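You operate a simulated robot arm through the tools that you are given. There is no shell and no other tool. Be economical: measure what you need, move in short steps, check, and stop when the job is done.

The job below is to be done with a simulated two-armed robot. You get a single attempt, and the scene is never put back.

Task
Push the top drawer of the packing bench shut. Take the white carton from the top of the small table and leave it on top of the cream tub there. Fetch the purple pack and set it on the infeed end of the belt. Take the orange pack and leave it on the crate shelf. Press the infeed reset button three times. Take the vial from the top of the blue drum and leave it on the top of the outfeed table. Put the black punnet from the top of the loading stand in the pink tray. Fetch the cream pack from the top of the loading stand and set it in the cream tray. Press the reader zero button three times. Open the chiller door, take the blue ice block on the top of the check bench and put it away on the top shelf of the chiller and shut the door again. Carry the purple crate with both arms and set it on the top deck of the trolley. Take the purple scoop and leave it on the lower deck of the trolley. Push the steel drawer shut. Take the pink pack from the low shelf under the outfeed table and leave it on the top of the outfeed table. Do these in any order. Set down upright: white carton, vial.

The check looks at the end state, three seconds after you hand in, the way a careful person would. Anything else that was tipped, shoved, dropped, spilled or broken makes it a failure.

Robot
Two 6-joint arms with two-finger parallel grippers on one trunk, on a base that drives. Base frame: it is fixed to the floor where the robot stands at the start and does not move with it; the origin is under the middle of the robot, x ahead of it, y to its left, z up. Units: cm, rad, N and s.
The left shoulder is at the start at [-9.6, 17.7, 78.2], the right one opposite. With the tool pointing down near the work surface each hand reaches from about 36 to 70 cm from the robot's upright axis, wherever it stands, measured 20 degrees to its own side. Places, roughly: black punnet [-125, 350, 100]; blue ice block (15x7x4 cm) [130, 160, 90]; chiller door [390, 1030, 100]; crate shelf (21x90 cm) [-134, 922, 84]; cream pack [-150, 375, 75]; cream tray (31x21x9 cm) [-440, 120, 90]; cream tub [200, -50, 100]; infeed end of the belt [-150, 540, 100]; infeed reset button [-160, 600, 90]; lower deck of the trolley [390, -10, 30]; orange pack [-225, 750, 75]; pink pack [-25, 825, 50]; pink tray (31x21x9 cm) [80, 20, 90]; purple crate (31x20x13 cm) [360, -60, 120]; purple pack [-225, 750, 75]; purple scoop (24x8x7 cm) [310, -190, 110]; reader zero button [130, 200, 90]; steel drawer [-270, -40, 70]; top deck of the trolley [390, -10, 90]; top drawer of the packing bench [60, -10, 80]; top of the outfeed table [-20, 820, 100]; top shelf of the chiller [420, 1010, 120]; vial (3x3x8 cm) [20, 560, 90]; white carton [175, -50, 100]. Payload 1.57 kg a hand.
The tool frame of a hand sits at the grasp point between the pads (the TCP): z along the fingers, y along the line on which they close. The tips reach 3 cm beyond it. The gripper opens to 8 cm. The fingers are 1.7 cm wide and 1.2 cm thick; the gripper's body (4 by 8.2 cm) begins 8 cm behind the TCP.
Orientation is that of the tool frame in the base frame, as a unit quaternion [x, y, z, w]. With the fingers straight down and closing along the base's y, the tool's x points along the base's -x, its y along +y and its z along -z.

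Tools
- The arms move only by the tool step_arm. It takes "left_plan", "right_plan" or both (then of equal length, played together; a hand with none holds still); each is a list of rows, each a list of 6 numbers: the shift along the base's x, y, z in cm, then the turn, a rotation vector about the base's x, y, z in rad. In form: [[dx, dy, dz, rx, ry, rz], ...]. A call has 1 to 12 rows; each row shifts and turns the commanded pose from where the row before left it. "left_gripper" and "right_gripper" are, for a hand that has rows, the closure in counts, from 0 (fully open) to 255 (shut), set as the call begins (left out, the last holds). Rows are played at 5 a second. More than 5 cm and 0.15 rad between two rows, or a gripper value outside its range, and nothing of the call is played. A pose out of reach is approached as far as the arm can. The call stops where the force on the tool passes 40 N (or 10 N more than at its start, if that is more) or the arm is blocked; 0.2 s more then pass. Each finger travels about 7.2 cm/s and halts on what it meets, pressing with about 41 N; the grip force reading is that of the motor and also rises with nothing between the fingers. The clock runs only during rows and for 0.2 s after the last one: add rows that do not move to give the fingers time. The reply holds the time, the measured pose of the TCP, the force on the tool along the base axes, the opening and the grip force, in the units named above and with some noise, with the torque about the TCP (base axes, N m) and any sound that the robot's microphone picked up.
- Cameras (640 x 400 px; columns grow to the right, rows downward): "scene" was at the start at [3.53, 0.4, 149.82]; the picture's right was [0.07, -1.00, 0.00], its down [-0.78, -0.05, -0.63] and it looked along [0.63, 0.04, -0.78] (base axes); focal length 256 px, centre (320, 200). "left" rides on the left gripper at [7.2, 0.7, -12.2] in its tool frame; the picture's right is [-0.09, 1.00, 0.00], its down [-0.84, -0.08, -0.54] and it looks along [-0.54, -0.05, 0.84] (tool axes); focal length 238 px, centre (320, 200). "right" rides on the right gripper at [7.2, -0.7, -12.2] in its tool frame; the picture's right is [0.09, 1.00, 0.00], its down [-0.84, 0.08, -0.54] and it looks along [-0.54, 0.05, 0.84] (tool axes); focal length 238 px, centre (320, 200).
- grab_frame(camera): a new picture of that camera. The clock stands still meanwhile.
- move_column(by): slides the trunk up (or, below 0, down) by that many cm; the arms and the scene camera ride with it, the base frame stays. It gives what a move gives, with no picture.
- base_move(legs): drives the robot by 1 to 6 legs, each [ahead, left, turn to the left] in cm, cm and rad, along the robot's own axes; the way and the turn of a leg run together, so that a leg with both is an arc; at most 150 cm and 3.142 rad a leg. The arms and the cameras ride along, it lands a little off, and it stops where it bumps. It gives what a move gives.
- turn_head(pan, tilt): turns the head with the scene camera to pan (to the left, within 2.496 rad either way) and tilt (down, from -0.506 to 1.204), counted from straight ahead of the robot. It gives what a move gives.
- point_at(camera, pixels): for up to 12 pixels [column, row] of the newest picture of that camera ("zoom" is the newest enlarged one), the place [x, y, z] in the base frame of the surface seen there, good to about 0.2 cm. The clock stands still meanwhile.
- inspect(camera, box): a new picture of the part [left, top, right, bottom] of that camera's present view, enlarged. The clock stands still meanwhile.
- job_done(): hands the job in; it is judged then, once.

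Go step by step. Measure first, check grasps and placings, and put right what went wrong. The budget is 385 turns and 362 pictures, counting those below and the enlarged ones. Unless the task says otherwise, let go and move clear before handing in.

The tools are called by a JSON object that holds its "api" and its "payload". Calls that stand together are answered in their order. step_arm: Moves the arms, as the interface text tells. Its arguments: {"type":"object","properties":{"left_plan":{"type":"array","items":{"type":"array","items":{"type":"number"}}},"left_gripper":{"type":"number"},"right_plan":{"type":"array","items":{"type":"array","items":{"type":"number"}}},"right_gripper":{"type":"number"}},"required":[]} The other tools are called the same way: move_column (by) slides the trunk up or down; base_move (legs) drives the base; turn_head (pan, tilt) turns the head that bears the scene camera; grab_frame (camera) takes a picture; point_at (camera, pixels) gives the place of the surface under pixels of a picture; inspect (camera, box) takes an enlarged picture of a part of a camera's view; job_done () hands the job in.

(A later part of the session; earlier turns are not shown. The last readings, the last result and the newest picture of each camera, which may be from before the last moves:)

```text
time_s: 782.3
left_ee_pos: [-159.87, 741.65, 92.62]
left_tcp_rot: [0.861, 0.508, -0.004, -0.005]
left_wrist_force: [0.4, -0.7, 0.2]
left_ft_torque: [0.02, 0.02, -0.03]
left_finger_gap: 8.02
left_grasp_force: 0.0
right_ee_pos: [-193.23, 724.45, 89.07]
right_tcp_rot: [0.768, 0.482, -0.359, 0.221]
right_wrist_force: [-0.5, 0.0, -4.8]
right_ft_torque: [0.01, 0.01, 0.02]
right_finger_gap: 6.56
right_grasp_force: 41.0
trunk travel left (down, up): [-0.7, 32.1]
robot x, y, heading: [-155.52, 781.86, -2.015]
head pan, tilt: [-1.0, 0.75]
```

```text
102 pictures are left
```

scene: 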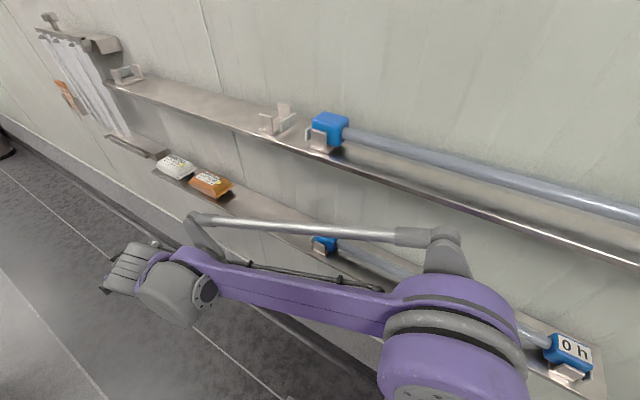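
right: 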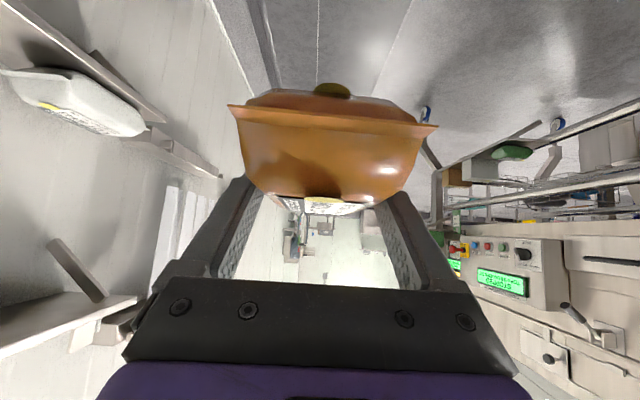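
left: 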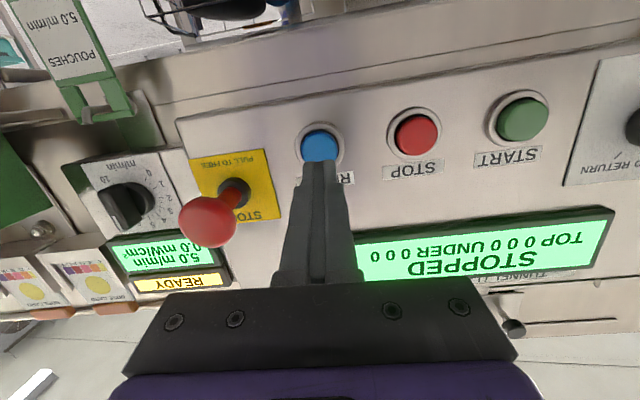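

Orange held. Retract, raise, back up along the aisle to the crate shelf and turn to face it.

{"api": "step_arm", "payload": {"right_plan": [[2.1, 4.4, 0.5, 0, 0, 0], [2.1, 4.4, 0.5, 0, 0, 0], [2.1, 4.4, 0.5, 0, 0, 0], [2.1, 4.4, 0.5, 0, 0, 0], [1.5, 3, 0, 0, 0, 0]]}}

{"api": "move_column", "payload": {"by": 16}}

{"api": "base_move", "payload": {"legs": [[0, 12, 0], [-134, 0, 0], [0, 0, -1.56]]}}

{"api": "turn_head", "payload": {"pan": 0.0, "tilt": 0.8}}

{"api": "grab_frame", "payload": {"camera": "scene"}}

```text
time_s: 783.5
left_ee_pos: [-159.84, 741.62, 92.7]
left_tcp_rot: [0.861, 0.508, -0.003, -0.004]
left_wrist_force: [-0.9, -1.1, -0.4]
left_ft_torque: [0.01, 0.02, 0.02]
left_finger_gap: 8.01
left_grasp_force: 0.2
right_ee_pos: [-183.46, 745.27, 90.81]
right_tcp_rot: [0.768, 0.482, -0.36, 0.222]
right_wrist_force: [0.1, 0.1, -4.0]
right_ft_torque: [0.01, 0.0, 0.02]
right_finger_gap: 6.57
right_grasp_force: 41.3
trunk travel left (down, up): [-0.7, 32.1]
robot x, y, heading: [-155.54, 781.84, -2.012]
head pan, tilt: [-1.0, 0.75]
```

```text
time_s: 785.4
left_ee_pos: [-159.87, 741.55, 108.58]
left_tcp_rot: [0.861, 0.508, -0.004, -0.004]
left_wrist_force: [0.3, -0.5, -0.9]
left_ft_torque: [-0.01, 0.02, -0.01]
left_finger_gap: 8.0
left_grasp_force: 0.1
right_ee_pos: [-183.31, 745.1, 106.96]
right_tcp_rot: [0.768, 0.482, -0.359, 0.222]
right_wrist_force: [0.2, -0.1, -3.9]
right_ft_torque: [0.02, 0.0, 0.04]
right_finger_gap: 6.59
right_grasp_force: 41.0
trunk travel left (down, up): [-16.7, 16.1]
robot x, y, heading: [-155.16, 782.2, -2.016]
head pan, tilt: [-1.0, 0.75]
```

```text
time_s: 797.1
left_ee_pos: [-126.47, 901.73, 108.63]
left_tcp_rot: [0.966, -0.257, 0.0, -0.005]
left_wrist_force: [0.3, 0.4, 0.2]
left_ft_torque: [-0.01, 0.01, -0.02]
left_finger_gap: 7.98
left_grasp_force: 0.1
right_ee_pos: [-122.84, 925.2, 106.93]
right_tcp_rot: [0.883, -0.206, -0.41, -0.098]
right_wrist_force: [-0.9, 0.3, -3.9]
right_ft_torque: [0.02, 0.01, 0.01]
right_finger_gap: 6.61
right_grasp_force: 40.7
trunk travel left (down, up): [-16.7, 16.1]
robot x, y, heading: [-86.05, 896.68, 2.689]
head pan, tilt: [-1.0, 0.75]
```

```text
time_s: 798.4
left_ee_pos: [-126.61, 901.7, 108.55]
left_tcp_rot: [0.966, -0.257, 0.001, -0.005]
left_wrist_force: [0.6, -0.2, -0.6]
left_ft_torque: [0.01, 0.02, -0.01]
left_finger_gap: 8.03
left_grasp_force: 0.1
right_ee_pos: [-122.75, 925.09, 107.01]
right_tcp_rot: [0.883, -0.207, -0.409, -0.099]
right_wrist_force: [0.2, -0.1, -4.3]
right_ft_torque: [-0.03, -0.02, -0.03]
right_finger_gap: 6.58
right_grasp_force: 41.5
trunk travel left (down, up): [-16.7, 16.1]
robot x, y, heading: [-86.25, 896.81, 2.684]
head pan, tilt: [0.0, 0.799]
```

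```text
101 pictures are left
```

scene: 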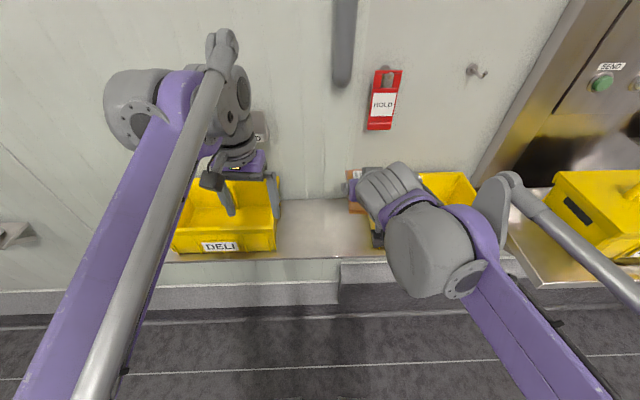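

{"api": "point_at", "payload": {"camera": "scene", "pixels": [[310, 235], [310, 210], [310, 258], [276, 245], [370, 240], [345, 250], [372, 225], [276, 190]]}}

{"api": "grab_frame", "payload": {"camera": "right"}}

```text
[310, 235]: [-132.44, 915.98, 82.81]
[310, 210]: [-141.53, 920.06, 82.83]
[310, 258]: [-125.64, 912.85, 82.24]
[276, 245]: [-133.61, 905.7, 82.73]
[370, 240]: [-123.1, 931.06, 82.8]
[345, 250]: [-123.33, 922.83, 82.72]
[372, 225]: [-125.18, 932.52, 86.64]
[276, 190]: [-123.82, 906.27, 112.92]
```

```text
100 pictures are left
```

right: 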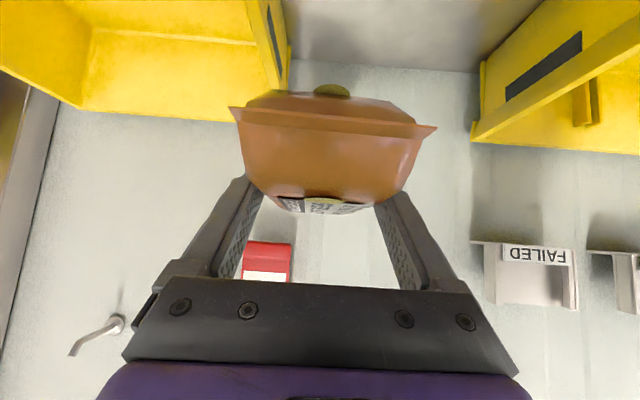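

{"api": "step_arm", "payload": {"right_plan": [[-3.5, -1.5, -1, 0, 0, 0], [-3.6, -1.5, -2, 0, 0, 0], [-3.6, -1.4, -2, 0, 0, 0], [0, 0, -4, 0, 0, 0], [0, 0, -4, 0, 0, 0], [0, 0, -4, 0, 0, 0], [0, 0, -2, 0, 0, 0]]}}

{"api": "grab_frame", "payload": {"camera": "right"}}

```text
time_s: 800.0
left_ee_pos: [-126.5, 901.75, 108.66]
left_tcp_rot: [0.967, -0.256, 0.0, -0.005]
left_wrist_force: [-0.1, -0.3, 0.5]
left_ft_torque: [0.01, -0.02, -0.01]
left_finger_gap: 8.0
left_grasp_force: 0.0
right_ee_pos: [-133.33, 920.58, 87.94]
right_tcp_rot: [0.883, -0.207, -0.41, -0.1]
right_wrist_force: [0.2, -0.1, -4.0]
right_ft_torque: [-0.02, -0.01, -0.01]
right_finger_gap: 6.57
right_grasp_force: 40.7
trunk travel left (down, up): [-16.7, 16.1]
robot x, y, heading: [-85.74, 896.79, 2.689]
head pan, tilt: [0.0, 0.799]
```

```text
99 pictures are left
```

right: 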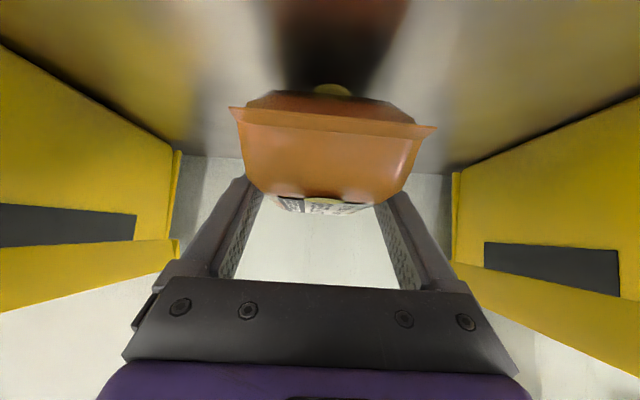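

Centred between the two crates. Lowering to contact and releasing.

{"api": "step_arm", "payload": {"right_plan": [[0, 0, -0.8, 0, 0, 0], [0, 0, -0.5, 0, 0, 0], [0, 0, -0.3, 0, 0, 0]]}}

{"api": "step_arm", "payload": {"right_plan": [[0, 0, 0, 0, 0, 0], [0, 0, 0, 0, 0, 0], [0, 0, 0, 0, 0, 0], [1.3, -0.6, 1.3, 0, 0, 0], [1.3, -0.6, 1.3, 0, 0, 0], [1.3, -0.6, 1.5, 0, 0, 0], [1.3, -0.6, 3, 0, 0, 0], [1, -0.5, 4, 0, 0, 0], [0, 0, 4.5, 0, 0, 0], [0, 0, 4.5, 0, 0, 0]], "right_gripper": 50}}

{"api": "grab_frame", "payload": {"camera": "right"}}

```text
time_s: 800.8
left_ee_pos: [-126.28, 901.72, 108.69]
left_tcp_rot: [0.967, -0.256, 0.0, -0.005]
left_wrist_force: [-0.6, 0.3, -0.4]
left_ft_torque: [0.02, 0.0, -0.02]
left_finger_gap: 8.03
left_grasp_force: 0.1
right_ee_pos: [-133.56, 920.76, 86.66]
right_tcp_rot: [0.882, -0.206, -0.412, -0.099]
right_wrist_force: [-1.1, 0.9, 18.4]
right_ft_torque: [-0.81, -0.51, -0.02]
right_finger_gap: 6.57
right_grasp_force: 40.7
trunk travel left (down, up): [-16.7, 16.1]
robot x, y, heading: [-86.22, 896.77, 2.693]
head pan, tilt: [0.0, 0.799]
```

```text
time_s: 803.0
left_ee_pos: [-126.4, 901.73, 108.67]
left_tcp_rot: [0.966, -0.257, 0.001, -0.005]
left_wrist_force: [0.3, 0.0, -0.1]
left_ft_torque: [0.02, -0.03, 0.02]
left_finger_gap: 8.01
left_grasp_force: 0.0
right_ee_pos: [-127.01, 917.81, 106.51]
right_tcp_rot: [0.883, -0.207, -0.41, -0.099]
right_wrist_force: [-0.5, -0.4, -3.8]
right_ft_torque: [0.04, 0.02, -0.02]
right_finger_gap: 6.58
right_grasp_force: 40.4
trunk travel left (down, up): [-16.7, 16.1]
robot x, y, heading: [-86.08, 896.44, 2.69]
head pan, tilt: [0.0, 0.799]
```

```text
98 pictures are left
```

right: 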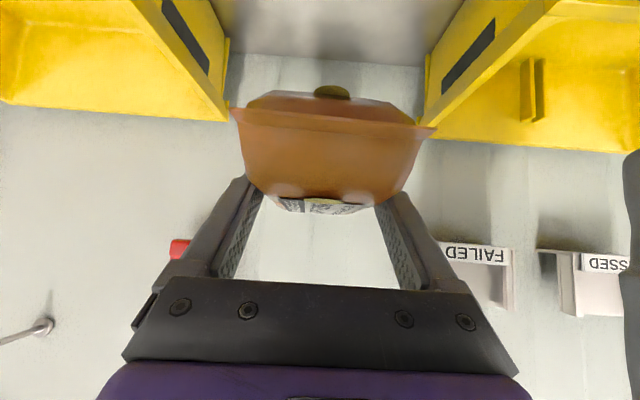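

The opening value was too small, so the pack is still held. Going back down and opening fully.

{"api": "step_arm", "payload": {"right_plan": [[0, 0, -4.5, 0, 0, 0], [0, 0, -4.5, 0, 0, 0], [-1, 0.5, -4, 0, 0, 0], [-1.3, 0.6, -3, 0, 0, 0], [-1.3, 0.6, -1.5, 0, 0, 0], [-1.3, 0.6, -1.2, 0, 0, 0], [-1.3, 0.6, -1.1, 0, 0, 0]]}}

{"api": "step_arm", "payload": {"right_plan": [[0, 0, 0, 0, 0, 0], [0, 0, 0, 0, 0, 0], [0, 0, 0, 0, 0, 0], [1.3, -0.6, 1.3, 0, 0, 0], [1.3, -0.6, 1.3, 0, 0, 0], [1.3, -0.6, 1.5, 0, 0, 0], [1.3, -0.6, 3, 0, 0, 0], [1, -0.5, 4, 0, 0, 0], [0, 0, 4.5, 0, 0, 0], [0, 0, 4.5, 0, 0, 0]], "right_gripper": 0}}

{"api": "grab_frame", "payload": {"camera": "right"}}

```text
time_s: 804.6
left_ee_pos: [-126.58, 901.79, 108.53]
left_tcp_rot: [0.966, -0.257, 0.0, -0.006]
left_wrist_force: [0.9, 0.6, 0.1]
left_ft_torque: [0.02, -0.01, 0.0]
left_finger_gap: 7.99
left_grasp_force: 0.1
right_ee_pos: [-133.57, 920.83, 86.72]
right_tcp_rot: [0.883, -0.207, -0.409, -0.1]
right_wrist_force: [-0.3, 0.7, -5.1]
right_ft_torque: [-0.01, 0.0, 0.01]
right_finger_gap: 6.58
right_grasp_force: 41.5
trunk travel left (down, up): [-16.7, 16.1]
robot x, y, heading: [-86.25, 896.85, 2.688]
head pan, tilt: [0.0, 0.799]
```

```text
time_s: 806.8
left_ee_pos: [-126.51, 901.61, 108.52]
left_tcp_rot: [0.967, -0.256, 0.0, -0.005]
left_wrist_force: [0.9, -0.1, 0.1]
left_ft_torque: [0.0, -0.03, 0.01]
left_finger_gap: 7.99
left_grasp_force: 0.1
right_ee_pos: [-127.24, 917.83, 106.99]
right_tcp_rot: [0.882, -0.207, -0.41, -0.1]
right_wrist_force: [-0.3, -0.8, 0.6]
right_ft_torque: [0.0, 0.01, 0.0]
right_finger_gap: 8.03
right_grasp_force: 0.1
trunk travel left (down, up): [-16.7, 16.1]
robot x, y, heading: [-86.08, 896.92, 2.688]
head pan, tilt: [0.0, 0.799]
```

```text
97 pictures are left
```

right: 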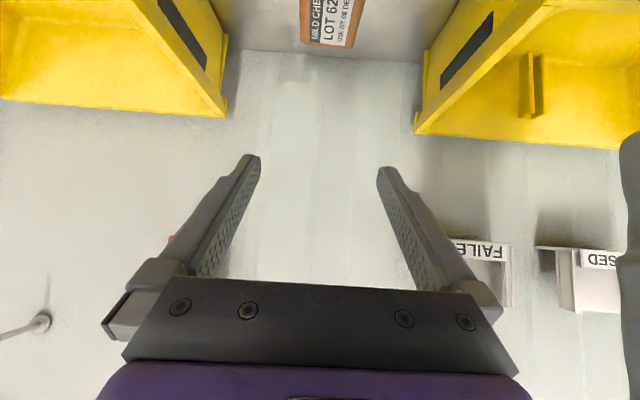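

Orange pack is on the crate shelf. Heading back through the aisle to the loading stand.

{"api": "base_move", "payload": {"legs": [[0, 0, 1.565], [0, -6, 0], [150, 0, 0], [150, 0, 0], [115, 0, 0], [0, 62, 0]]}}

{"api": "base_move", "payload": {"legs": [[0, 0, 1.57], [0, -55, 0]]}}

{"api": "turn_head", "payload": {"pan": -0.2, "tilt": 0.6}}

{"api": "grab_frame", "payload": {"camera": "scene"}}

```text
time_s: 825.2
left_ee_pos: [-240.43, 603.85, 108.66]
left_tcp_rot: [0.881, 0.473, -0.003, -0.005]
left_wrist_force: [0.4, -0.8, -0.2]
left_ft_torque: [0.0, -0.01, 0.0]
left_finger_gap: 8.0
left_grasp_force: 0.0
right_ee_pos: [-256.42, 604.04, 106.73]
right_tcp_rot: [0.785, 0.453, -0.367, 0.208]
right_wrist_force: [-0.2, -0.6, -0.8]
right_ft_torque: [0.02, -0.03, -0.03]
right_finger_gap: 8.0
right_grasp_force: 0.0
trunk travel left (down, up): [-16.7, 16.1]
robot x, y, heading: [-232.69, 644.03, -2.095]
head pan, tilt: [0.0, 0.799]
stopped in leg 4: the robot was blocked; the commanded pose is now the measured one
```

```text
time_s: 829.6
left_ee_pos: [-192.78, 636.94, 108.77]
left_tcp_rot: [0.281, 0.96, -0.007, -0.001]
left_wrist_force: [1.1, 0.0, -0.5]
left_ft_torque: [-0.02, 0.02, 0.03]
left_finger_gap: 8.0
left_grasp_force: 0.1
right_ee_pos: [-192.71, 620.82, 106.96]
right_tcp_rot: [0.23, 0.877, -0.11, 0.407]
right_wrist_force: [-0.8, 0.5, -0.1]
right_ft_torque: [0.0, 0.01, -0.02]
right_finger_gap: 8.01
right_grasp_force: 0.0
trunk travel left (down, up): [-16.7, 16.1]
robot x, y, heading: [-232.76, 643.88, -0.504]
head pan, tilt: [0.0, 0.799]
stopped in leg 1: the robot was blocked; the commanded pose is now the measured one
```

```text
time_s: 830.4
left_ee_pos: [-192.77, 636.85, 108.59]
left_tcp_rot: [0.28, 0.96, -0.006, -0.001]
left_wrist_force: [-0.3, 0.0, 0.4]
left_ft_torque: [0.03, 0.04, -0.03]
left_finger_gap: 8.01
left_grasp_force: 0.1
right_ee_pos: [-192.69, 620.9, 107.01]
right_tcp_rot: [0.229, 0.877, -0.11, 0.408]
right_wrist_force: [-0.2, 0.5, 0.2]
right_ft_torque: [0.04, 0.0, -0.01]
right_finger_gap: 8.03
right_grasp_force: 0.0
trunk travel left (down, up): [-16.7, 16.1]
robot x, y, heading: [-232.43, 644.11, -0.506]
head pan, tilt: [-0.201, 0.6]
```

```text
96 pictures are left
```

scene: 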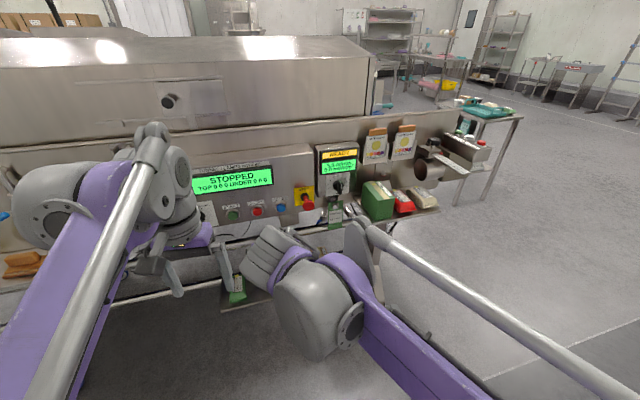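

Blocked near the wall (heading drift). Moving off the wall and checking behind.

{"api": "base_move", "payload": {"legs": [[12, 0, 0]]}}

{"api": "turn_head", "payload": {"pan": 2.3, "tilt": 0.55}}

{"api": "grab_frame", "payload": {"camera": "scene"}}

{"api": "turn_head", "payload": {"pan": -2.2, "tilt": 0.55}}

{"api": "grab_frame", "payload": {"camera": "scene"}}

```text
time_s: 831.6
left_ee_pos: [-182.33, 631.18, 108.61]
left_tcp_rot: [0.28, 0.96, -0.006, -0.001]
left_wrist_force: [0.4, 0.1, 0.1]
left_ft_torque: [0.0, 0.01, -0.05]
left_finger_gap: 8.01
left_grasp_force: 0.1
right_ee_pos: [-182.29, 615.22, 106.96]
right_tcp_rot: [0.229, 0.877, -0.109, 0.408]
right_wrist_force: [-0.9, -0.4, -0.5]
right_ft_torque: [0.03, -0.01, 0.03]
right_finger_gap: 8.01
right_grasp_force: 0.1
trunk travel left (down, up): [-16.7, 16.1]
robot x, y, heading: [-222.64, 638.36, -0.505]
head pan, tilt: [-0.201, 0.6]
```

```text
time_s: 833.9
left_ee_pos: [-182.34, 631.22, 108.56]
left_tcp_rot: [0.28, 0.96, -0.006, -0.001]
left_wrist_force: [0.2, 0.0, -0.2]
left_ft_torque: [0.0, -0.02, 0.0]
left_finger_gap: 8.01
left_grasp_force: 0.1
right_ee_pos: [-182.23, 615.09, 106.95]
right_tcp_rot: [0.228, 0.877, -0.109, 0.408]
right_wrist_force: [0.2, 0.5, 0.6]
right_ft_torque: [0.01, 0.0, -0.04]
right_finger_gap: 7.99
right_grasp_force: 0.1
trunk travel left (down, up): [-16.7, 16.1]
robot x, y, heading: [-222.09, 638.25, -0.508]
head pan, tilt: [2.3, 0.55]
```

```text
95 pictures are left
```

scene: 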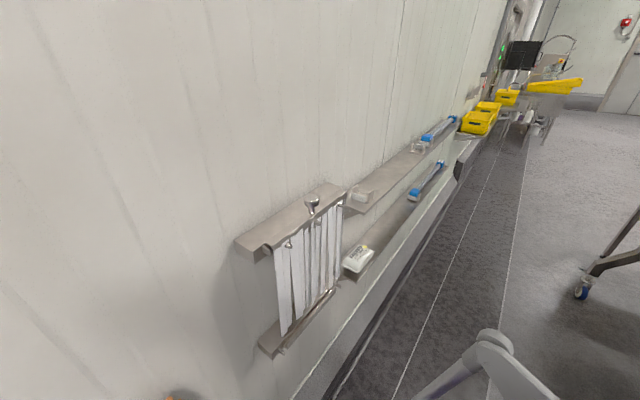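

```text
time_s: 837.5
left_ee_pos: [-182.31, 631.16, 108.65]
left_tcp_rot: [0.28, 0.96, -0.006, -0.001]
left_wrist_force: [0.1, 0.1, -0.3]
left_ft_torque: [0.0, -0.01, -0.01]
left_finger_gap: 8.0
left_grasp_force: 0.0
right_ee_pos: [-182.26, 615.18, 106.89]
right_tcp_rot: [0.229, 0.877, -0.109, 0.407]
right_wrist_force: [0.3, -0.2, 0.3]
right_ft_torque: [-0.02, 0.01, 0.0]
right_finger_gap: 8.01
right_grasp_force: 0.2
trunk travel left (down, up): [-16.7, 16.1]
robot x, y, heading: [-222.42, 638.04, -0.507]
head pan, tilt: [-2.201, 0.55]
```

```text
94 pictures are left
```

scene: 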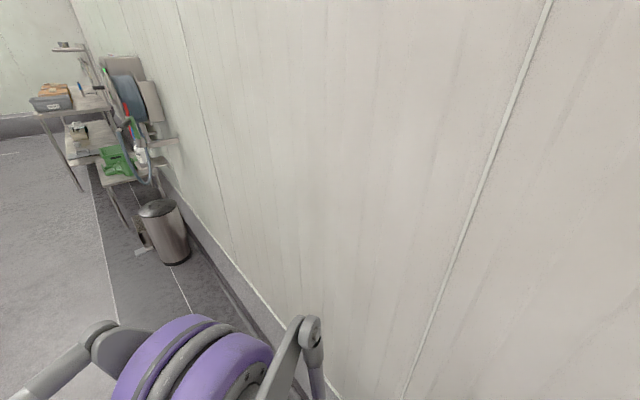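

Nothing displaced. Strafing along to the stand while facing the machine side.

{"api": "base_move", "payload": {"legs": [[0, 0, 0.06], [0, -128, 0], [45, 0, 0], [0, -62, 0]]}}

{"api": "turn_head", "payload": {"pan": 0.0, "tilt": 0.6}}

{"api": "grab_frame", "payload": {"camera": "scene"}}

```text
time_s: 857.1
left_ee_pos: [-222.22, 443.9, 108.69]
left_tcp_rot: [0.242, 0.97, -0.006, -0.001]
left_wrist_force: [-0.4, -0.3, 0.3]
left_ft_torque: [0.01, 0.02, -0.05]
left_finger_gap: 8.01
left_grasp_force: 0.0
right_ee_pos: [-220.86, 428.0, 107.1]
right_tcp_rot: [0.192, 0.886, -0.092, 0.411]
right_wrist_force: [0.0, -0.9, 0.1]
right_ft_torque: [-0.01, -0.01, 0.03]
right_finger_gap: 7.98
right_grasp_force: 0.0
trunk travel left (down, up): [-16.7, 16.1]
robot x, y, heading: [-262.95, 447.78, -0.422]
head pan, tilt: [-2.201, 0.55]
```

```text
time_s: 859.2
left_ee_pos: [-222.37, 443.96, 108.6]
left_tcp_rot: [0.241, 0.97, -0.006, 0.0]
left_wrist_force: [-0.3, -1.2, -0.8]
left_ft_torque: [0.0, 0.0, -0.01]
left_finger_gap: 7.98
left_grasp_force: 0.0
right_ee_pos: [-220.93, 427.94, 106.94]
right_tcp_rot: [0.192, 0.886, -0.093, 0.412]
right_wrist_force: [-0.6, -0.4, -0.4]
right_ft_torque: [0.0, -0.04, -0.04]
right_finger_gap: 8.0
right_grasp_force: 0.1
trunk travel left (down, up): [-16.7, 16.1]
robot x, y, heading: [-262.87, 447.48, -0.418]
head pan, tilt: [0.0, 0.6]
```

```text
93 pictures are left
```

scene: 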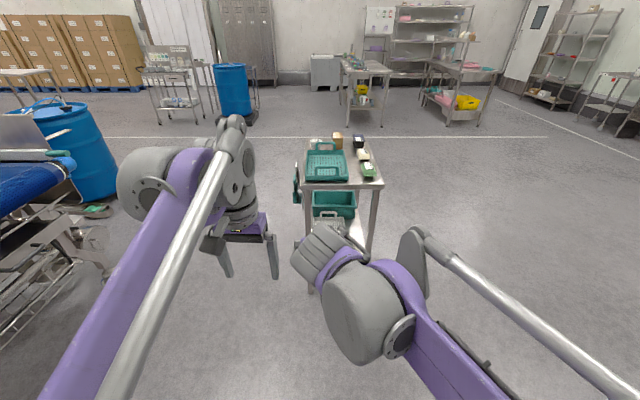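

{"api": "inspect", "payload": {"camera": "scene", "box": [280, 120, 400, 200]}}

{"api": "point_at", "payload": {"camera": "zoom", "pixels": [[417, 108], [417, 85], [395, 95], [440, 120], [442, 185], [420, 180], [465, 185], [470, 265], [310, 110], [540, 345], [130, 350], [480, 95]]}}

```text
5.00 times, centred on (340, 160) of scene
```

zoom: 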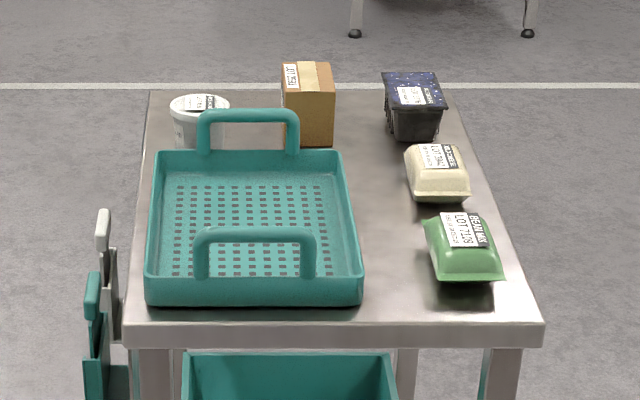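

```text
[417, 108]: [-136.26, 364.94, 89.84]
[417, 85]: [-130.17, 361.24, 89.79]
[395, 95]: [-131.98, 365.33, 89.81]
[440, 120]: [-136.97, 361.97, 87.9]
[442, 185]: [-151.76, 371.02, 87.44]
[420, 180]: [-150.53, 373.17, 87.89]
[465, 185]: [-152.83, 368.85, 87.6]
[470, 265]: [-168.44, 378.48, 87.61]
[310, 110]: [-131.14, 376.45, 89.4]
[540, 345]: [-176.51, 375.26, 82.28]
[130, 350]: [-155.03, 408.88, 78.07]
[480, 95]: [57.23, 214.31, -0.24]
```

Both items sit along the stand's right-hand edge. I'll come at them from that open side (facing +w), one per hand.

{"api": "base_move", "payload": {"legs": [[0, -72, -0.02], [143, 0, 0], [0, 0, 1.57]]}}

{"api": "turn_head", "payload": {"pan": 0.0, "tilt": 0.9}}

{"api": "grab_frame", "payload": {"camera": "scene"}}

```text
time_s: 876.3
left_ee_pos: [-161.55, 362.63, 108.68]
left_tcp_rot: [-0.501, 0.865, -0.005, 0.004]
left_wrist_force: [-0.3, 0.6, 0.5]
left_ft_torque: [-0.02, -0.05, -0.02]
left_finger_gap: 8.0
left_grasp_force: 0.0
right_ee_pos: [-145.67, 363.39, 106.98]
right_tcp_rot: [-0.476, 0.771, 0.219, 0.361]
right_wrist_force: [0.3, -0.4, 0.6]
right_ft_torque: [-0.01, -0.03, -0.04]
right_finger_gap: 8.0
right_grasp_force: 0.1
trunk travel left (down, up): [-16.7, 16.1]
robot x, y, heading: [-166.74, 322.2, 1.107]
head pan, tilt: [0.0, 0.6]
```

```text
time_s: 877.1
left_ee_pos: [-161.6, 362.55, 108.6]
left_tcp_rot: [-0.501, 0.865, -0.005, 0.004]
left_wrist_force: [-1.0, -0.1, 0.3]
left_ft_torque: [0.0, 0.01, 0.02]
left_finger_gap: 8.02
left_grasp_force: 0.0
right_ee_pos: [-145.63, 363.34, 106.93]
right_tcp_rot: [-0.476, 0.771, 0.219, 0.361]
right_wrist_force: [-1.0, 1.2, -0.4]
right_ft_torque: [-0.01, 0.02, -0.01]
right_finger_gap: 8.0
right_grasp_force: 0.0
trunk travel left (down, up): [-16.7, 16.1]
robot x, y, heading: [-166.57, 322.61, 1.115]
head pan, tilt: [0.0, 0.901]
```

```text
91 pictures are left
```

scene: 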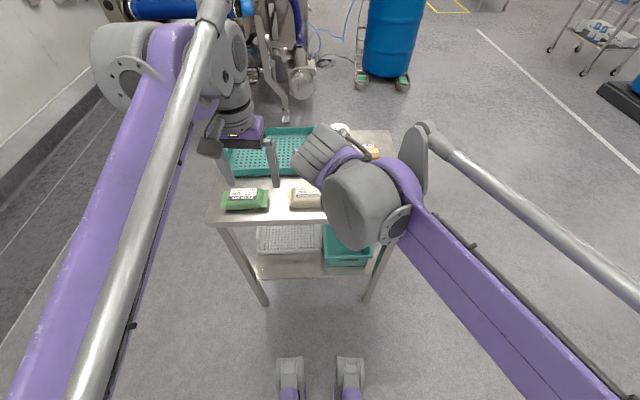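

{"api": "step_arm", "payload": {"right_plan": [[2.2, -1.1, 0, -0.127, 0.0625, 0], [2.2, -1.1, 0, -0.127, 0.0625, 0], [2.2, -1.1, 0, -0.127, 0.0625, 0], [2.2, -1.1, 0, -0.127, 0.0625, 0], [2.2, -1.1, 0, -0.127, 0.0625, 0], [2.2, -1.1, 0, -0.127, 0.0625, 0]]}}

{"api": "grab_frame", "payload": {"camera": "right"}}

{"api": "inspect", "payload": {"camera": "scene", "box": [190, 110, 430, 260]}}

```text
time_s: 878.5
left_ee_pos: [-161.51, 362.6, 108.65]
left_tcp_rot: [-0.5, 0.866, -0.005, 0.004]
left_wrist_force: [0.7, 0.0, -0.2]
left_ft_torque: [0.03, 0.02, -0.01]
left_finger_gap: 7.97
left_grasp_force: 0.1
right_ee_pos: [-132.49, 356.93, 106.87]
right_tcp_rot: [-0.527, 0.85, 0.001, 0.01]
right_wrist_force: [-0.7, -0.1, -0.5]
right_ft_torque: [-0.01, 0.01, 0.01]
right_finger_gap: 8.04
right_grasp_force: 0.0
trunk travel left (down, up): [-16.7, 16.1]
robot x, y, heading: [-166.79, 322.34, 1.107]
head pan, tilt: [0.0, 0.901]
```

```text
90 pictures are left
```

right: 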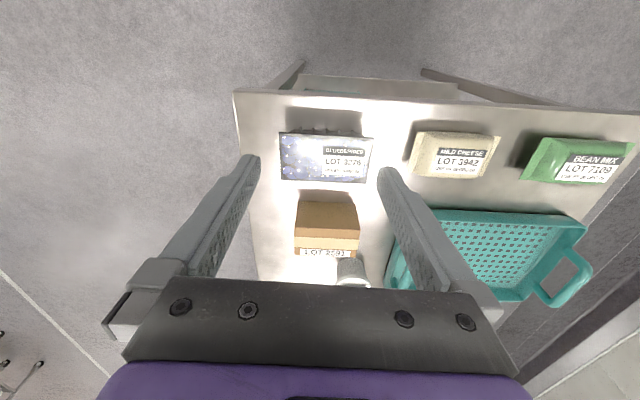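

```text
2.67 times, centred on (310, 185) of scene
```

zoom: 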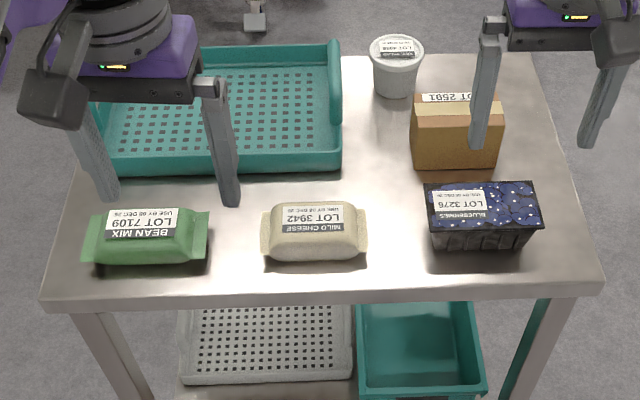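

{"api": "point_at", "payload": {"camera": "right", "pixels": [[282, 136], [371, 140], [367, 181], [281, 177], [325, 158], [418, 135], [496, 138], [487, 175], [414, 172], [453, 155], [430, 120], [327, 205]]}}

```text
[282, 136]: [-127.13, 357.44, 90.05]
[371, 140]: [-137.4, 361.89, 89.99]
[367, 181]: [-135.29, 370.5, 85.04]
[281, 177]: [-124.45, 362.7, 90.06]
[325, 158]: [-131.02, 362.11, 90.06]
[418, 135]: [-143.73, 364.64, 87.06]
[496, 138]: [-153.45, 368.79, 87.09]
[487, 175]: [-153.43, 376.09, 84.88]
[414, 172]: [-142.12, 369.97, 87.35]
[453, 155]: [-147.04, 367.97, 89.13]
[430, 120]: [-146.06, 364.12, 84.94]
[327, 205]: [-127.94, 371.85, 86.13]
```

Measured: punnet centre ≈(−131,362.3), cream ≈(−147.8,369.2), both ~6 cm along w. Rotating both hands 90° and positioning above.

{"api": "step_arm", "payload": {"right_plan": [[0.13, 0.45, -0.9, 0, 0, -0.1264], [0.13, 0.45, -0.9, 0, 0, -0.1264], [0.13, 0.45, -0.9, 0, 0, -0.1264], [0.13, 0.45, -0.9, 0, 0, -0.1264], [0.13, 0.45, -0.9, 0, 0, -0.1264], [0.13, 0.45, -0.9, 0, 0, -0.1264], [0.13, 0.45, -0.9, 0, 0, -0.1264], [0.13, 0.45, -0.9, 0, 0, -0.1264], [0.13, 0.45, -0.9, 0, 0, -0.1264], [0.13, 0.45, -0.9, 0, 0, -0.1264], [0.13, 0.45, -0.9, 0, 0, -0.1264], [0.13, 0.45, -0.9, 0, 0, -0.1264]], "left_plan": [[1.14, 0.55, -1, 0, 0, 0.1406], [1.14, 0.55, -1, 0, 0, 0.1406], [1.14, 0.55, -1, 0, 0, 0.1406], [1.14, 0.55, -1, 0, 0, 0.1406], [1.14, 0.55, -1, 0, 0, 0.1406], [1.14, 0.55, -1, 0, 0, 0.1406], [1.14, 0.55, -1, 0, 0, 0.1406], [1.14, 0.55, -1, 0, 0, 0.1406], [1.14, 0.55, -1, 0, 0, 0.1406], [1.14, 0.55, -1, 0, 0, 0.1406], [1.14, 0.55, -1, 0, 0, 0.1406], [1.14, 0.55, -1, 0, 0, 0.1406]], "left_gripper": 0, "right_gripper": 0}}

{"api": "inspect", "payload": {"camera": "scene", "box": [190, 110, 430, 260]}}

{"api": "grab_frame", "payload": {"camera": "left"}}

{"api": "grab_frame", "payload": {"camera": "right"}}

```text
time_s: 881.1
left_ee_pos: [-148.22, 369.32, 96.71]
left_tcp_rot: [0.98, -0.2, -0.001, -0.005]
left_wrist_force: [-37.3, -5.1, 8.1]
left_ft_torque: [0.21, -5.5, -1.65]
left_finger_gap: 8.0
left_grasp_force: 0.0
right_ee_pos: [-130.45, 362.3, 96.01]
right_tcp_rot: [0.206, 0.978, -0.006, 0.012]
right_wrist_force: [38.4, 4.4, -7.8]
right_ft_torque: [-0.89, 4.25, -1.76]
right_finger_gap: 7.98
right_grasp_force: 0.0
trunk travel left (down, up): [-16.7, 16.1]
robot x, y, heading: [-166.69, 322.21, 1.107]
head pan, tilt: [0.0, 0.901]
```

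```text
2.67 times, centred on (310, 185) of scene
```

zoom: 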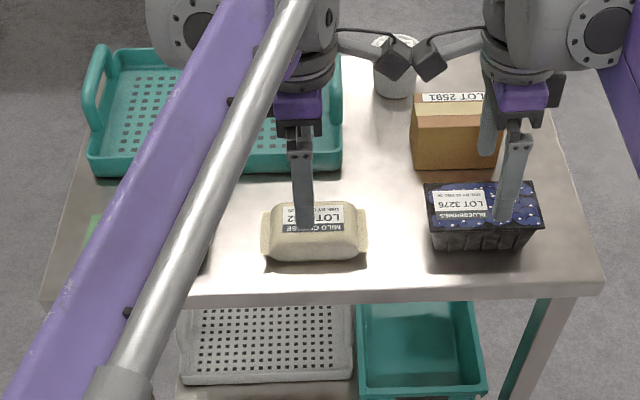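

```text
87 pictures are left
```

left: 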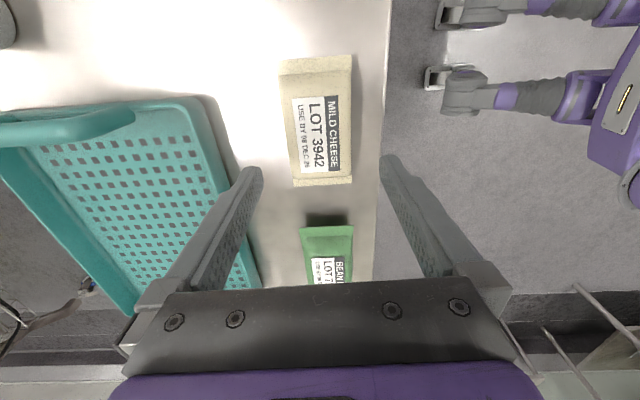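

```text
86 pictures are left
```

right: 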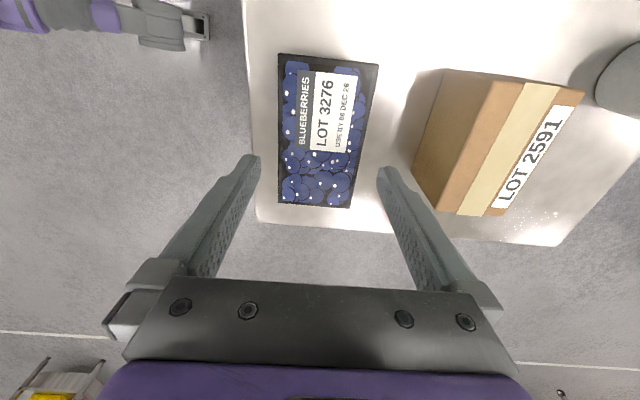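

The two wrist cameras are touching each other. Moving the left hand away and doing the punnet first.

{"api": "step_arm", "payload": {"left_plan": [[-3.6, 1.7, 2, 0, 0, 0], [-3.6, 1.7, 2, 0, 0, 0], [-3.6, 1.7, 1, 0, 0, 0], [-2.5, 1.2, 1, 0, 0, 0]]}}

{"api": "step_arm", "payload": {"right_plan": [[-1.1, 0.7, -2, 0, 0, 0.02], [0, 0, -3, 0, 0, 0.02], [0, 0, -2.6, 0, 0, 0]]}}

{"api": "grab_frame", "payload": {"camera": "right"}}

```text
time_s: 882.1
left_ee_pos: [-161.34, 375.54, 102.55]
left_tcp_rot: [0.98, -0.201, 0.001, -0.006]
left_wrist_force: [-0.4, 0.2, -0.5]
left_ft_torque: [-0.02, -0.01, 0.02]
left_finger_gap: 7.98
left_grasp_force: 0.1
right_ee_pos: [-130.94, 362.43, 96.24]
right_tcp_rot: [0.201, 0.98, -0.007, 0.009]
right_wrist_force: [0.8, -0.5, -0.9]
right_ft_torque: [0.01, -0.04, 0.0]
right_finger_gap: 8.0
right_grasp_force: 0.1
trunk travel left (down, up): [-16.7, 16.1]
robot x, y, heading: [-166.85, 322.44, 1.11]
head pan, tilt: [0.0, 0.901]
```

```text
time_s: 882.9
left_ee_pos: [-161.32, 375.56, 102.57]
left_tcp_rot: [0.98, -0.201, 0.001, -0.007]
left_wrist_force: [-0.1, -0.4, -0.4]
left_ft_torque: [-0.03, -0.03, 0.02]
left_finger_gap: 7.99
left_grasp_force: 0.1
right_ee_pos: [-131.9, 363.0, 88.63]
right_tcp_rot: [0.182, 0.983, -0.008, 0.009]
right_wrist_force: [-0.7, -0.6, 0.2]
right_ft_torque: [0.0, 0.0, -0.03]
right_finger_gap: 8.02
right_grasp_force: 0.1
trunk travel left (down, up): [-16.7, 16.1]
robot x, y, heading: [-166.78, 322.33, 1.117]
head pan, tilt: [0.0, 0.901]
```

```text
85 pictures are left
```

right: 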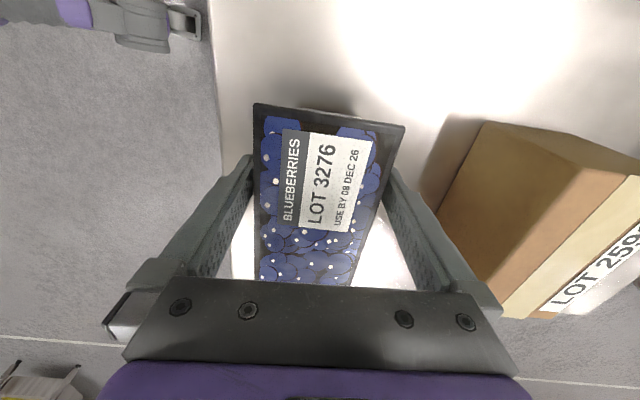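

{"api": "step_arm", "payload": {"right_plan": [[0, 0, 0, 0, 0, 0], [0, 0, 0, 0, 0, 0], [0, 0, 0, 0, 0, 0]], "right_gripper": 200}}

{"api": "step_arm", "payload": {"right_plan": [[0, 0, 2, 0, 0, 0], [0, 0, 4, 0, 0, 0], [0, 0, 4, 0, 0, 0], [0, 0, 4, 0, 0, 0], [3.4, -1.6, 2, 0, 0, 0], [3.4, -1.6, 0, 0, 0, 0], [3.4, -1.6, 0, 0, 0, 0]]}}

{"api": "step_arm", "payload": {"left_plan": [[3.6, -1.7, 0, 0, 0, 0], [3.6, -1.7, -1, 0, 0, 0], [3.6, -1.7, -2, 0, 0, 0], [2.6, -1.0, -3, 0, 0, 0]]}}

{"api": "grab_frame", "payload": {"camera": "right"}}

{"api": "grab_frame", "payload": {"camera": "left"}}

```text
time_s: 883.7
left_ee_pos: [-161.31, 375.51, 102.64]
left_tcp_rot: [0.98, -0.2, 0.001, -0.005]
left_wrist_force: [0.4, -0.1, -0.4]
left_ft_torque: [-0.02, 0.01, -0.01]
left_finger_gap: 8.01
left_grasp_force: 0.0
right_ee_pos: [-131.94, 363.09, 88.41]
right_tcp_rot: [0.181, 0.983, -0.007, 0.009]
right_wrist_force: [-0.1, 0.5, 0.2]
right_ft_torque: [0.03, 0.0, 0.03]
right_finger_gap: 6.79
right_grasp_force: 40.9
trunk travel left (down, up): [-16.7, 16.1]
robot x, y, heading: [-166.82, 322.14, 1.109]
head pan, tilt: [0.0, 0.901]
```

```text
time_s: 885.3
left_ee_pos: [-161.09, 375.61, 102.55]
left_tcp_rot: [0.979, -0.202, 0.0, -0.006]
left_wrist_force: [-0.1, -0.5, 0.0]
left_ft_torque: [0.0, 0.0, 0.0]
left_finger_gap: 8.01
left_grasp_force: 0.1
right_ee_pos: [-121.56, 358.08, 104.56]
right_tcp_rot: [0.181, 0.983, -0.007, 0.01]
right_wrist_force: [0.0, -0.1, -1.8]
right_ft_torque: [0.02, 0.06, -0.03]
right_finger_gap: 6.78
right_grasp_force: 41.4
trunk travel left (down, up): [-16.7, 16.1]
robot x, y, heading: [-166.98, 322.46, 1.11]
head pan, tilt: [0.0, 0.901]
```

```text
time_s: 886.3
left_ee_pos: [-147.72, 369.34, 96.68]
left_tcp_rot: [0.98, -0.201, 0.0, -0.006]
left_wrist_force: [-0.1, -0.1, -0.8]
left_ft_torque: [-0.01, 0.04, 0.01]
left_finger_gap: 7.98
left_grasp_force: 0.2
right_ee_pos: [-121.61, 358.32, 104.44]
right_tcp_rot: [0.181, 0.983, -0.008, 0.009]
right_wrist_force: [-0.9, -0.3, -2.1]
right_ft_torque: [0.04, 0.04, -0.01]
right_finger_gap: 6.78
right_grasp_force: 41.4
trunk travel left (down, up): [-16.7, 16.1]
robot x, y, heading: [-166.87, 322.29, 1.11]
head pan, tilt: [0.0, 0.901]
```

```text
84 pictures are left
```

right: 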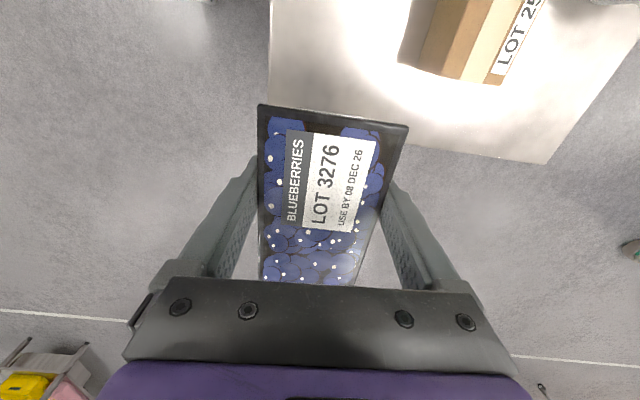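

```text
83 pictures are left
```

left: 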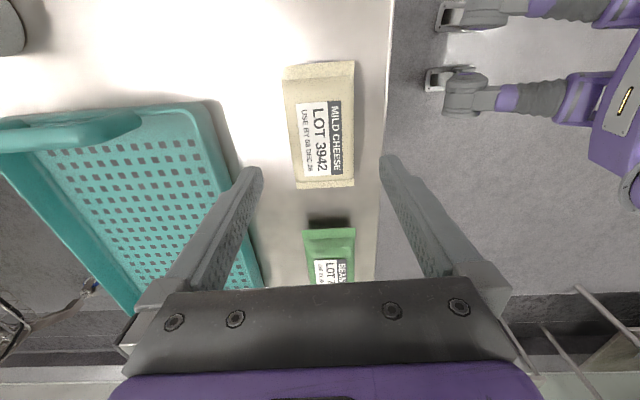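

{"api": "step_arm", "payload": {"left_plan": [[1.3, -0.5, -2, 0, 0, 0], [0, 0, -3, 0, 0, 0], [0, 0, -3.2, 0, 0, 0]]}}

{"api": "step_arm", "payload": {"left_plan": [[0, 0, 0, 0, 0, 0], [0, 0, 0, 0, 0, 0], [0, 0, 0, 0, 0, 0]], "left_gripper": 200}}

{"api": "step_arm", "payload": {"left_plan": [[0, 0, 2, 0, 0, 0], [0, 0, 4, 0, 0, 0], [0, 0, 4, 0, 0, 0], [0, 0, 4, 0, 0, 0], [-3.6, 1.7, 2, 0, 0, 0], [-3.6, 1.7, 0, 0, 0, 0]]}}

{"api": "grab_frame", "payload": {"camera": "left"}}

```text
time_s: 887.1
left_ee_pos: [-146.66, 368.87, 88.51]
left_tcp_rot: [0.98, -0.201, 0.001, -0.006]
left_wrist_force: [0.3, 0.4, -1.1]
left_ft_torque: [-0.02, -0.01, 0.0]
left_finger_gap: 8.01
left_grasp_force: 0.1
right_ee_pos: [-121.65, 358.28, 104.59]
right_tcp_rot: [0.182, 0.983, -0.008, 0.009]
right_wrist_force: [0.2, 0.2, -1.3]
right_ft_torque: [0.01, 0.02, 0.02]
right_finger_gap: 6.79
right_grasp_force: 41.1
trunk travel left (down, up): [-16.7, 16.1]
robot x, y, heading: [-166.78, 322.07, 1.115]
head pan, tilt: [0.0, 0.901]
```

```text
time_s: 887.9
left_ee_pos: [-146.63, 368.96, 88.42]
left_tcp_rot: [0.98, -0.201, 0.0, -0.006]
left_wrist_force: [-0.3, -0.1, -0.6]
left_ft_torque: [-0.02, -0.01, -0.02]
left_finger_gap: 5.78
left_grasp_force: 41.2
right_ee_pos: [-121.64, 358.21, 104.43]
right_tcp_rot: [0.182, 0.983, -0.009, 0.01]
right_wrist_force: [0.5, 0.1, -2.2]
right_ft_torque: [0.0, -0.03, -0.05]
right_finger_gap: 6.78
right_grasp_force: 40.7
trunk travel left (down, up): [-16.7, 16.1]
robot x, y, heading: [-166.57, 322.44, 1.112]
head pan, tilt: [0.0, 0.901]
```

```text
time_s: 889.3
left_ee_pos: [-153.75, 372.3, 104.4]
left_tcp_rot: [0.98, -0.201, 0.001, -0.005]
left_wrist_force: [-0.5, -0.1, -2.5]
left_ft_torque: [0.0, 0.0, 0.03]
left_finger_gap: 5.75
left_grasp_force: 41.4
right_ee_pos: [-121.77, 358.21, 104.5]
right_tcp_rot: [0.181, 0.983, -0.008, 0.01]
right_wrist_force: [-0.8, 0.8, -1.3]
right_ft_torque: [-0.01, 0.0, 0.0]
right_finger_gap: 6.76
right_grasp_force: 41.2
trunk travel left (down, up): [-16.7, 16.1]
robot x, y, heading: [-166.37, 322.02, 1.114]
head pan, tilt: [0.0, 0.901]
```

```text
82 pictures are left
```

left: 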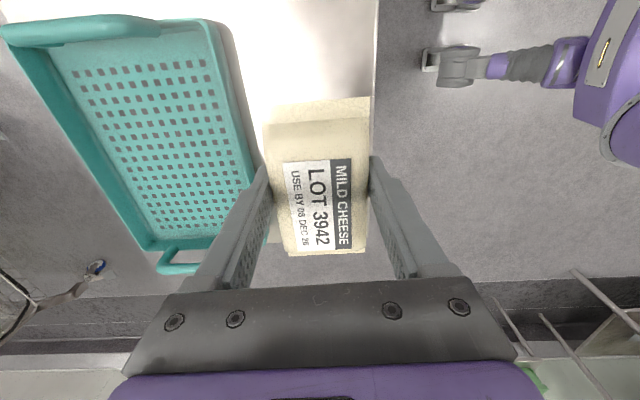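

Both items are held. Driving to the packing bench's front.

{"api": "base_move", "payload": {"legs": [[-28, 0, 0], [0, 0, -2.26], [150, 0, 0], [150, 0, 0], [90, 0, 0], [0, 0, 1.15]]}}

{"api": "turn_head", "payload": {"pan": 0.3, "tilt": 0.6}}

{"api": "grab_frame", "payload": {"camera": "scene"}}

```text
time_s: 917.9
left_ee_pos: [44.31, -40.7, 104.44]
left_tcp_rot: [0.74, -0.672, 0.003, -0.006]
left_wrist_force: [0.0, 0.4, -3.1]
left_ft_torque: [-0.04, -0.02, 0.0]
left_finger_gap: 5.76
left_grasp_force: 40.9
right_ee_pos: [47.57, -75.61, 104.5]
right_tcp_rot: [0.658, 0.753, -0.011, 0.004]
right_wrist_force: [0.2, -1.1, -2.1]
right_ft_torque: [0.02, -0.04, 0.0]
right_finger_gap: 6.73
right_grasp_force: 40.6
trunk travel left (down, up): [-16.7, 16.1]
robot x, y, heading: [-5.63, -53.11, 0.044]
head pan, tilt: [0.0, 0.901]
```

```text
time_s: 918.7
left_ee_pos: [44.32, -40.72, 104.43]
left_tcp_rot: [0.74, -0.672, 0.003, -0.006]
left_wrist_force: [0.1, -0.5, -2.4]
left_ft_torque: [-0.02, -0.02, 0.02]
left_finger_gap: 5.77
left_grasp_force: 40.9
right_ee_pos: [47.41, -75.56, 104.67]
right_tcp_rot: [0.658, 0.753, -0.011, 0.004]
right_wrist_force: [-1.1, -0.3, -1.0]
right_ft_torque: [0.0, -0.04, -0.02]
right_finger_gap: 6.73
right_grasp_force: 40.8
trunk travel left (down, up): [-16.7, 16.1]
robot x, y, heading: [-5.52, -52.66, 0.042]
head pan, tilt: [0.3, 0.6]
```

```text
81 pictures are left
```

scene: 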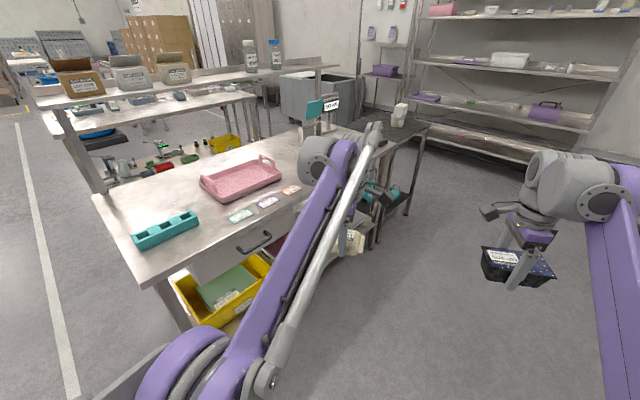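

{"api": "base_move", "payload": {"legs": [[46, 0, 0], [0, 0, 1.15], [14, 0, 0]]}}

{"api": "turn_head", "payload": {"pan": -0.1, "tilt": 0.8}}

{"api": "grab_frame", "payload": {"camera": "scene"}}

```text
time_s: 925.3
left_ee_pos: [52.59, 12.82, 104.36]
left_tcp_rot: [0.989, -0.15, -0.001, -0.005]
left_wrist_force: [0.0, 0.3, -2.1]
left_ft_torque: [-0.06, -0.02, 0.04]
left_finger_gap: 5.77
left_grasp_force: 41.2
right_ee_pos: [85.91, 2.11, 104.46]
right_tcp_rot: [0.131, 0.991, -0.007, 0.009]
right_wrist_force: [1.0, -0.2, -1.2]
right_ft_torque: [-0.03, 0.06, -0.02]
right_finger_gap: 6.75
right_grasp_force: 41.2
trunk travel left (down, up): [-16.7, 16.1]
robot x, y, heading: [44.92, -38.53, 1.22]
head pan, tilt: [0.3, 0.6]
```

```text
time_s: 926.2
left_ee_pos: [52.55, 12.68, 104.45]
left_tcp_rot: [0.988, -0.151, -0.001, -0.005]
left_wrist_force: [0.2, 0.7, -2.6]
left_ft_torque: [-0.02, 0.0, -0.01]
left_finger_gap: 5.76
left_grasp_force: 41.0
right_ee_pos: [85.91, 2.01, 104.6]
right_tcp_rot: [0.131, 0.991, -0.007, 0.01]
right_wrist_force: [0.3, -0.7, -1.7]
right_ft_torque: [0.06, 0.0, -0.01]
right_finger_gap: 6.72
right_grasp_force: 40.7
trunk travel left (down, up): [-16.7, 16.1]
robot x, y, heading: [44.78, -38.51, 1.215]
head pan, tilt: [-0.099, 0.799]
```

```text
80 pictures are left
```

scene: 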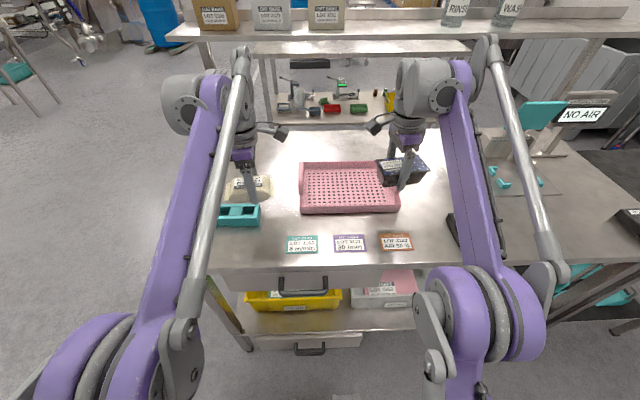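

{"api": "point_at", "payload": {"camera": "scene", "pixels": [[350, 188], [303, 210], [398, 208], [305, 165], [380, 163], [330, 195], [350, 205], [360, 180]]}}

```text
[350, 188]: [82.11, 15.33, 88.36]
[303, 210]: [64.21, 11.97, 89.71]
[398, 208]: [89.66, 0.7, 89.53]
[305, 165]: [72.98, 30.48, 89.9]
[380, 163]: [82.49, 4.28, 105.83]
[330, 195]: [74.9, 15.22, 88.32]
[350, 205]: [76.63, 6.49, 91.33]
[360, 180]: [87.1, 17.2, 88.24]
```

{"api": "step_arm", "payload": {"right_plan": [[-1.35, 3.4, 0, 0, 0, -0.04], [-1.35, 3.4, 0, 0, 0, -0.04], [-1.35, 3.4, 0, 0, 0, -0.04], [-1.35, 3.3, 0, 0, 0, -0.03], [0, 0, -4, 0, 0, 0], [0, 0, -4, 0, 0, 0], [0, 0, -3, 0, 0, 0]]}}

{"api": "grab_frame", "payload": {"camera": "right"}}

{"api": "step_arm", "payload": {"right_plan": [[0, 0, -0.6, 0, 0, 0], [0, 0, -0.5, 0, 0, 0], [0, 0, -0.4, 0, 0, 0]]}}

```text
time_s: 927.6
left_ee_pos: [52.49, 12.59, 104.56]
left_tcp_rot: [0.989, -0.15, 0.0, -0.006]
left_wrist_force: [0.3, 0.1, -2.9]
left_ft_torque: [-0.07, -0.03, -0.02]
left_finger_gap: 5.75
left_grasp_force: 41.2
right_ee_pos: [78.35, 9.98, 94.51]
right_tcp_rot: [0.204, 0.979, -0.006, 0.009]
right_wrist_force: [-2.5, -0.3, 23.6]
right_ft_torque: [-0.72, 0.56, 0.03]
right_finger_gap: 6.71
right_grasp_force: 41.0
right hand out of reach, approached as far as the arm can: row 2, 3, 4
trunk travel left (down, up): [-16.7, 16.1]
robot x, y, heading: [44.6, -38.26, 1.218]
head pan, tilt: [-0.099, 0.799]
stopped in row 6 (right hand): the force on the tool passed its limit at 137 N (the readings are from after the stop); the commanded pose is now the measured one
```

```text
79 pictures are left
```

right: 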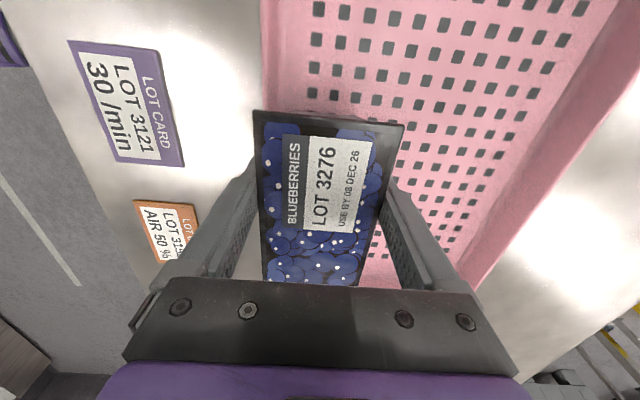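

```text
time_s: 927.9
left_ee_pos: [52.51, 12.7, 104.41]
left_tcp_rot: [0.989, -0.149, 0.0, -0.006]
left_wrist_force: [0.7, -0.1, -2.4]
left_ft_torque: [-0.04, -0.03, -0.01]
left_finger_gap: 5.76
left_grasp_force: 40.9
right_ee_pos: [78.36, 9.99, 94.46]
right_tcp_rot: [0.204, 0.979, -0.006, 0.01]
right_wrist_force: [-1.8, -0.9, 19.9]
right_ft_torque: [-0.66, 0.54, -0.07]
right_finger_gap: 6.7
right_grasp_force: 40.7
trunk travel left (down, up): [-16.7, 16.1]
robot x, y, heading: [44.73, -38.29, 1.219]
head pan, tilt: [-0.099, 0.799]
stopped in row 1 (right hand): the force on the tool passed its limit at 54 N (the readings are from after the stop); the commanded pose is now the measured one
```

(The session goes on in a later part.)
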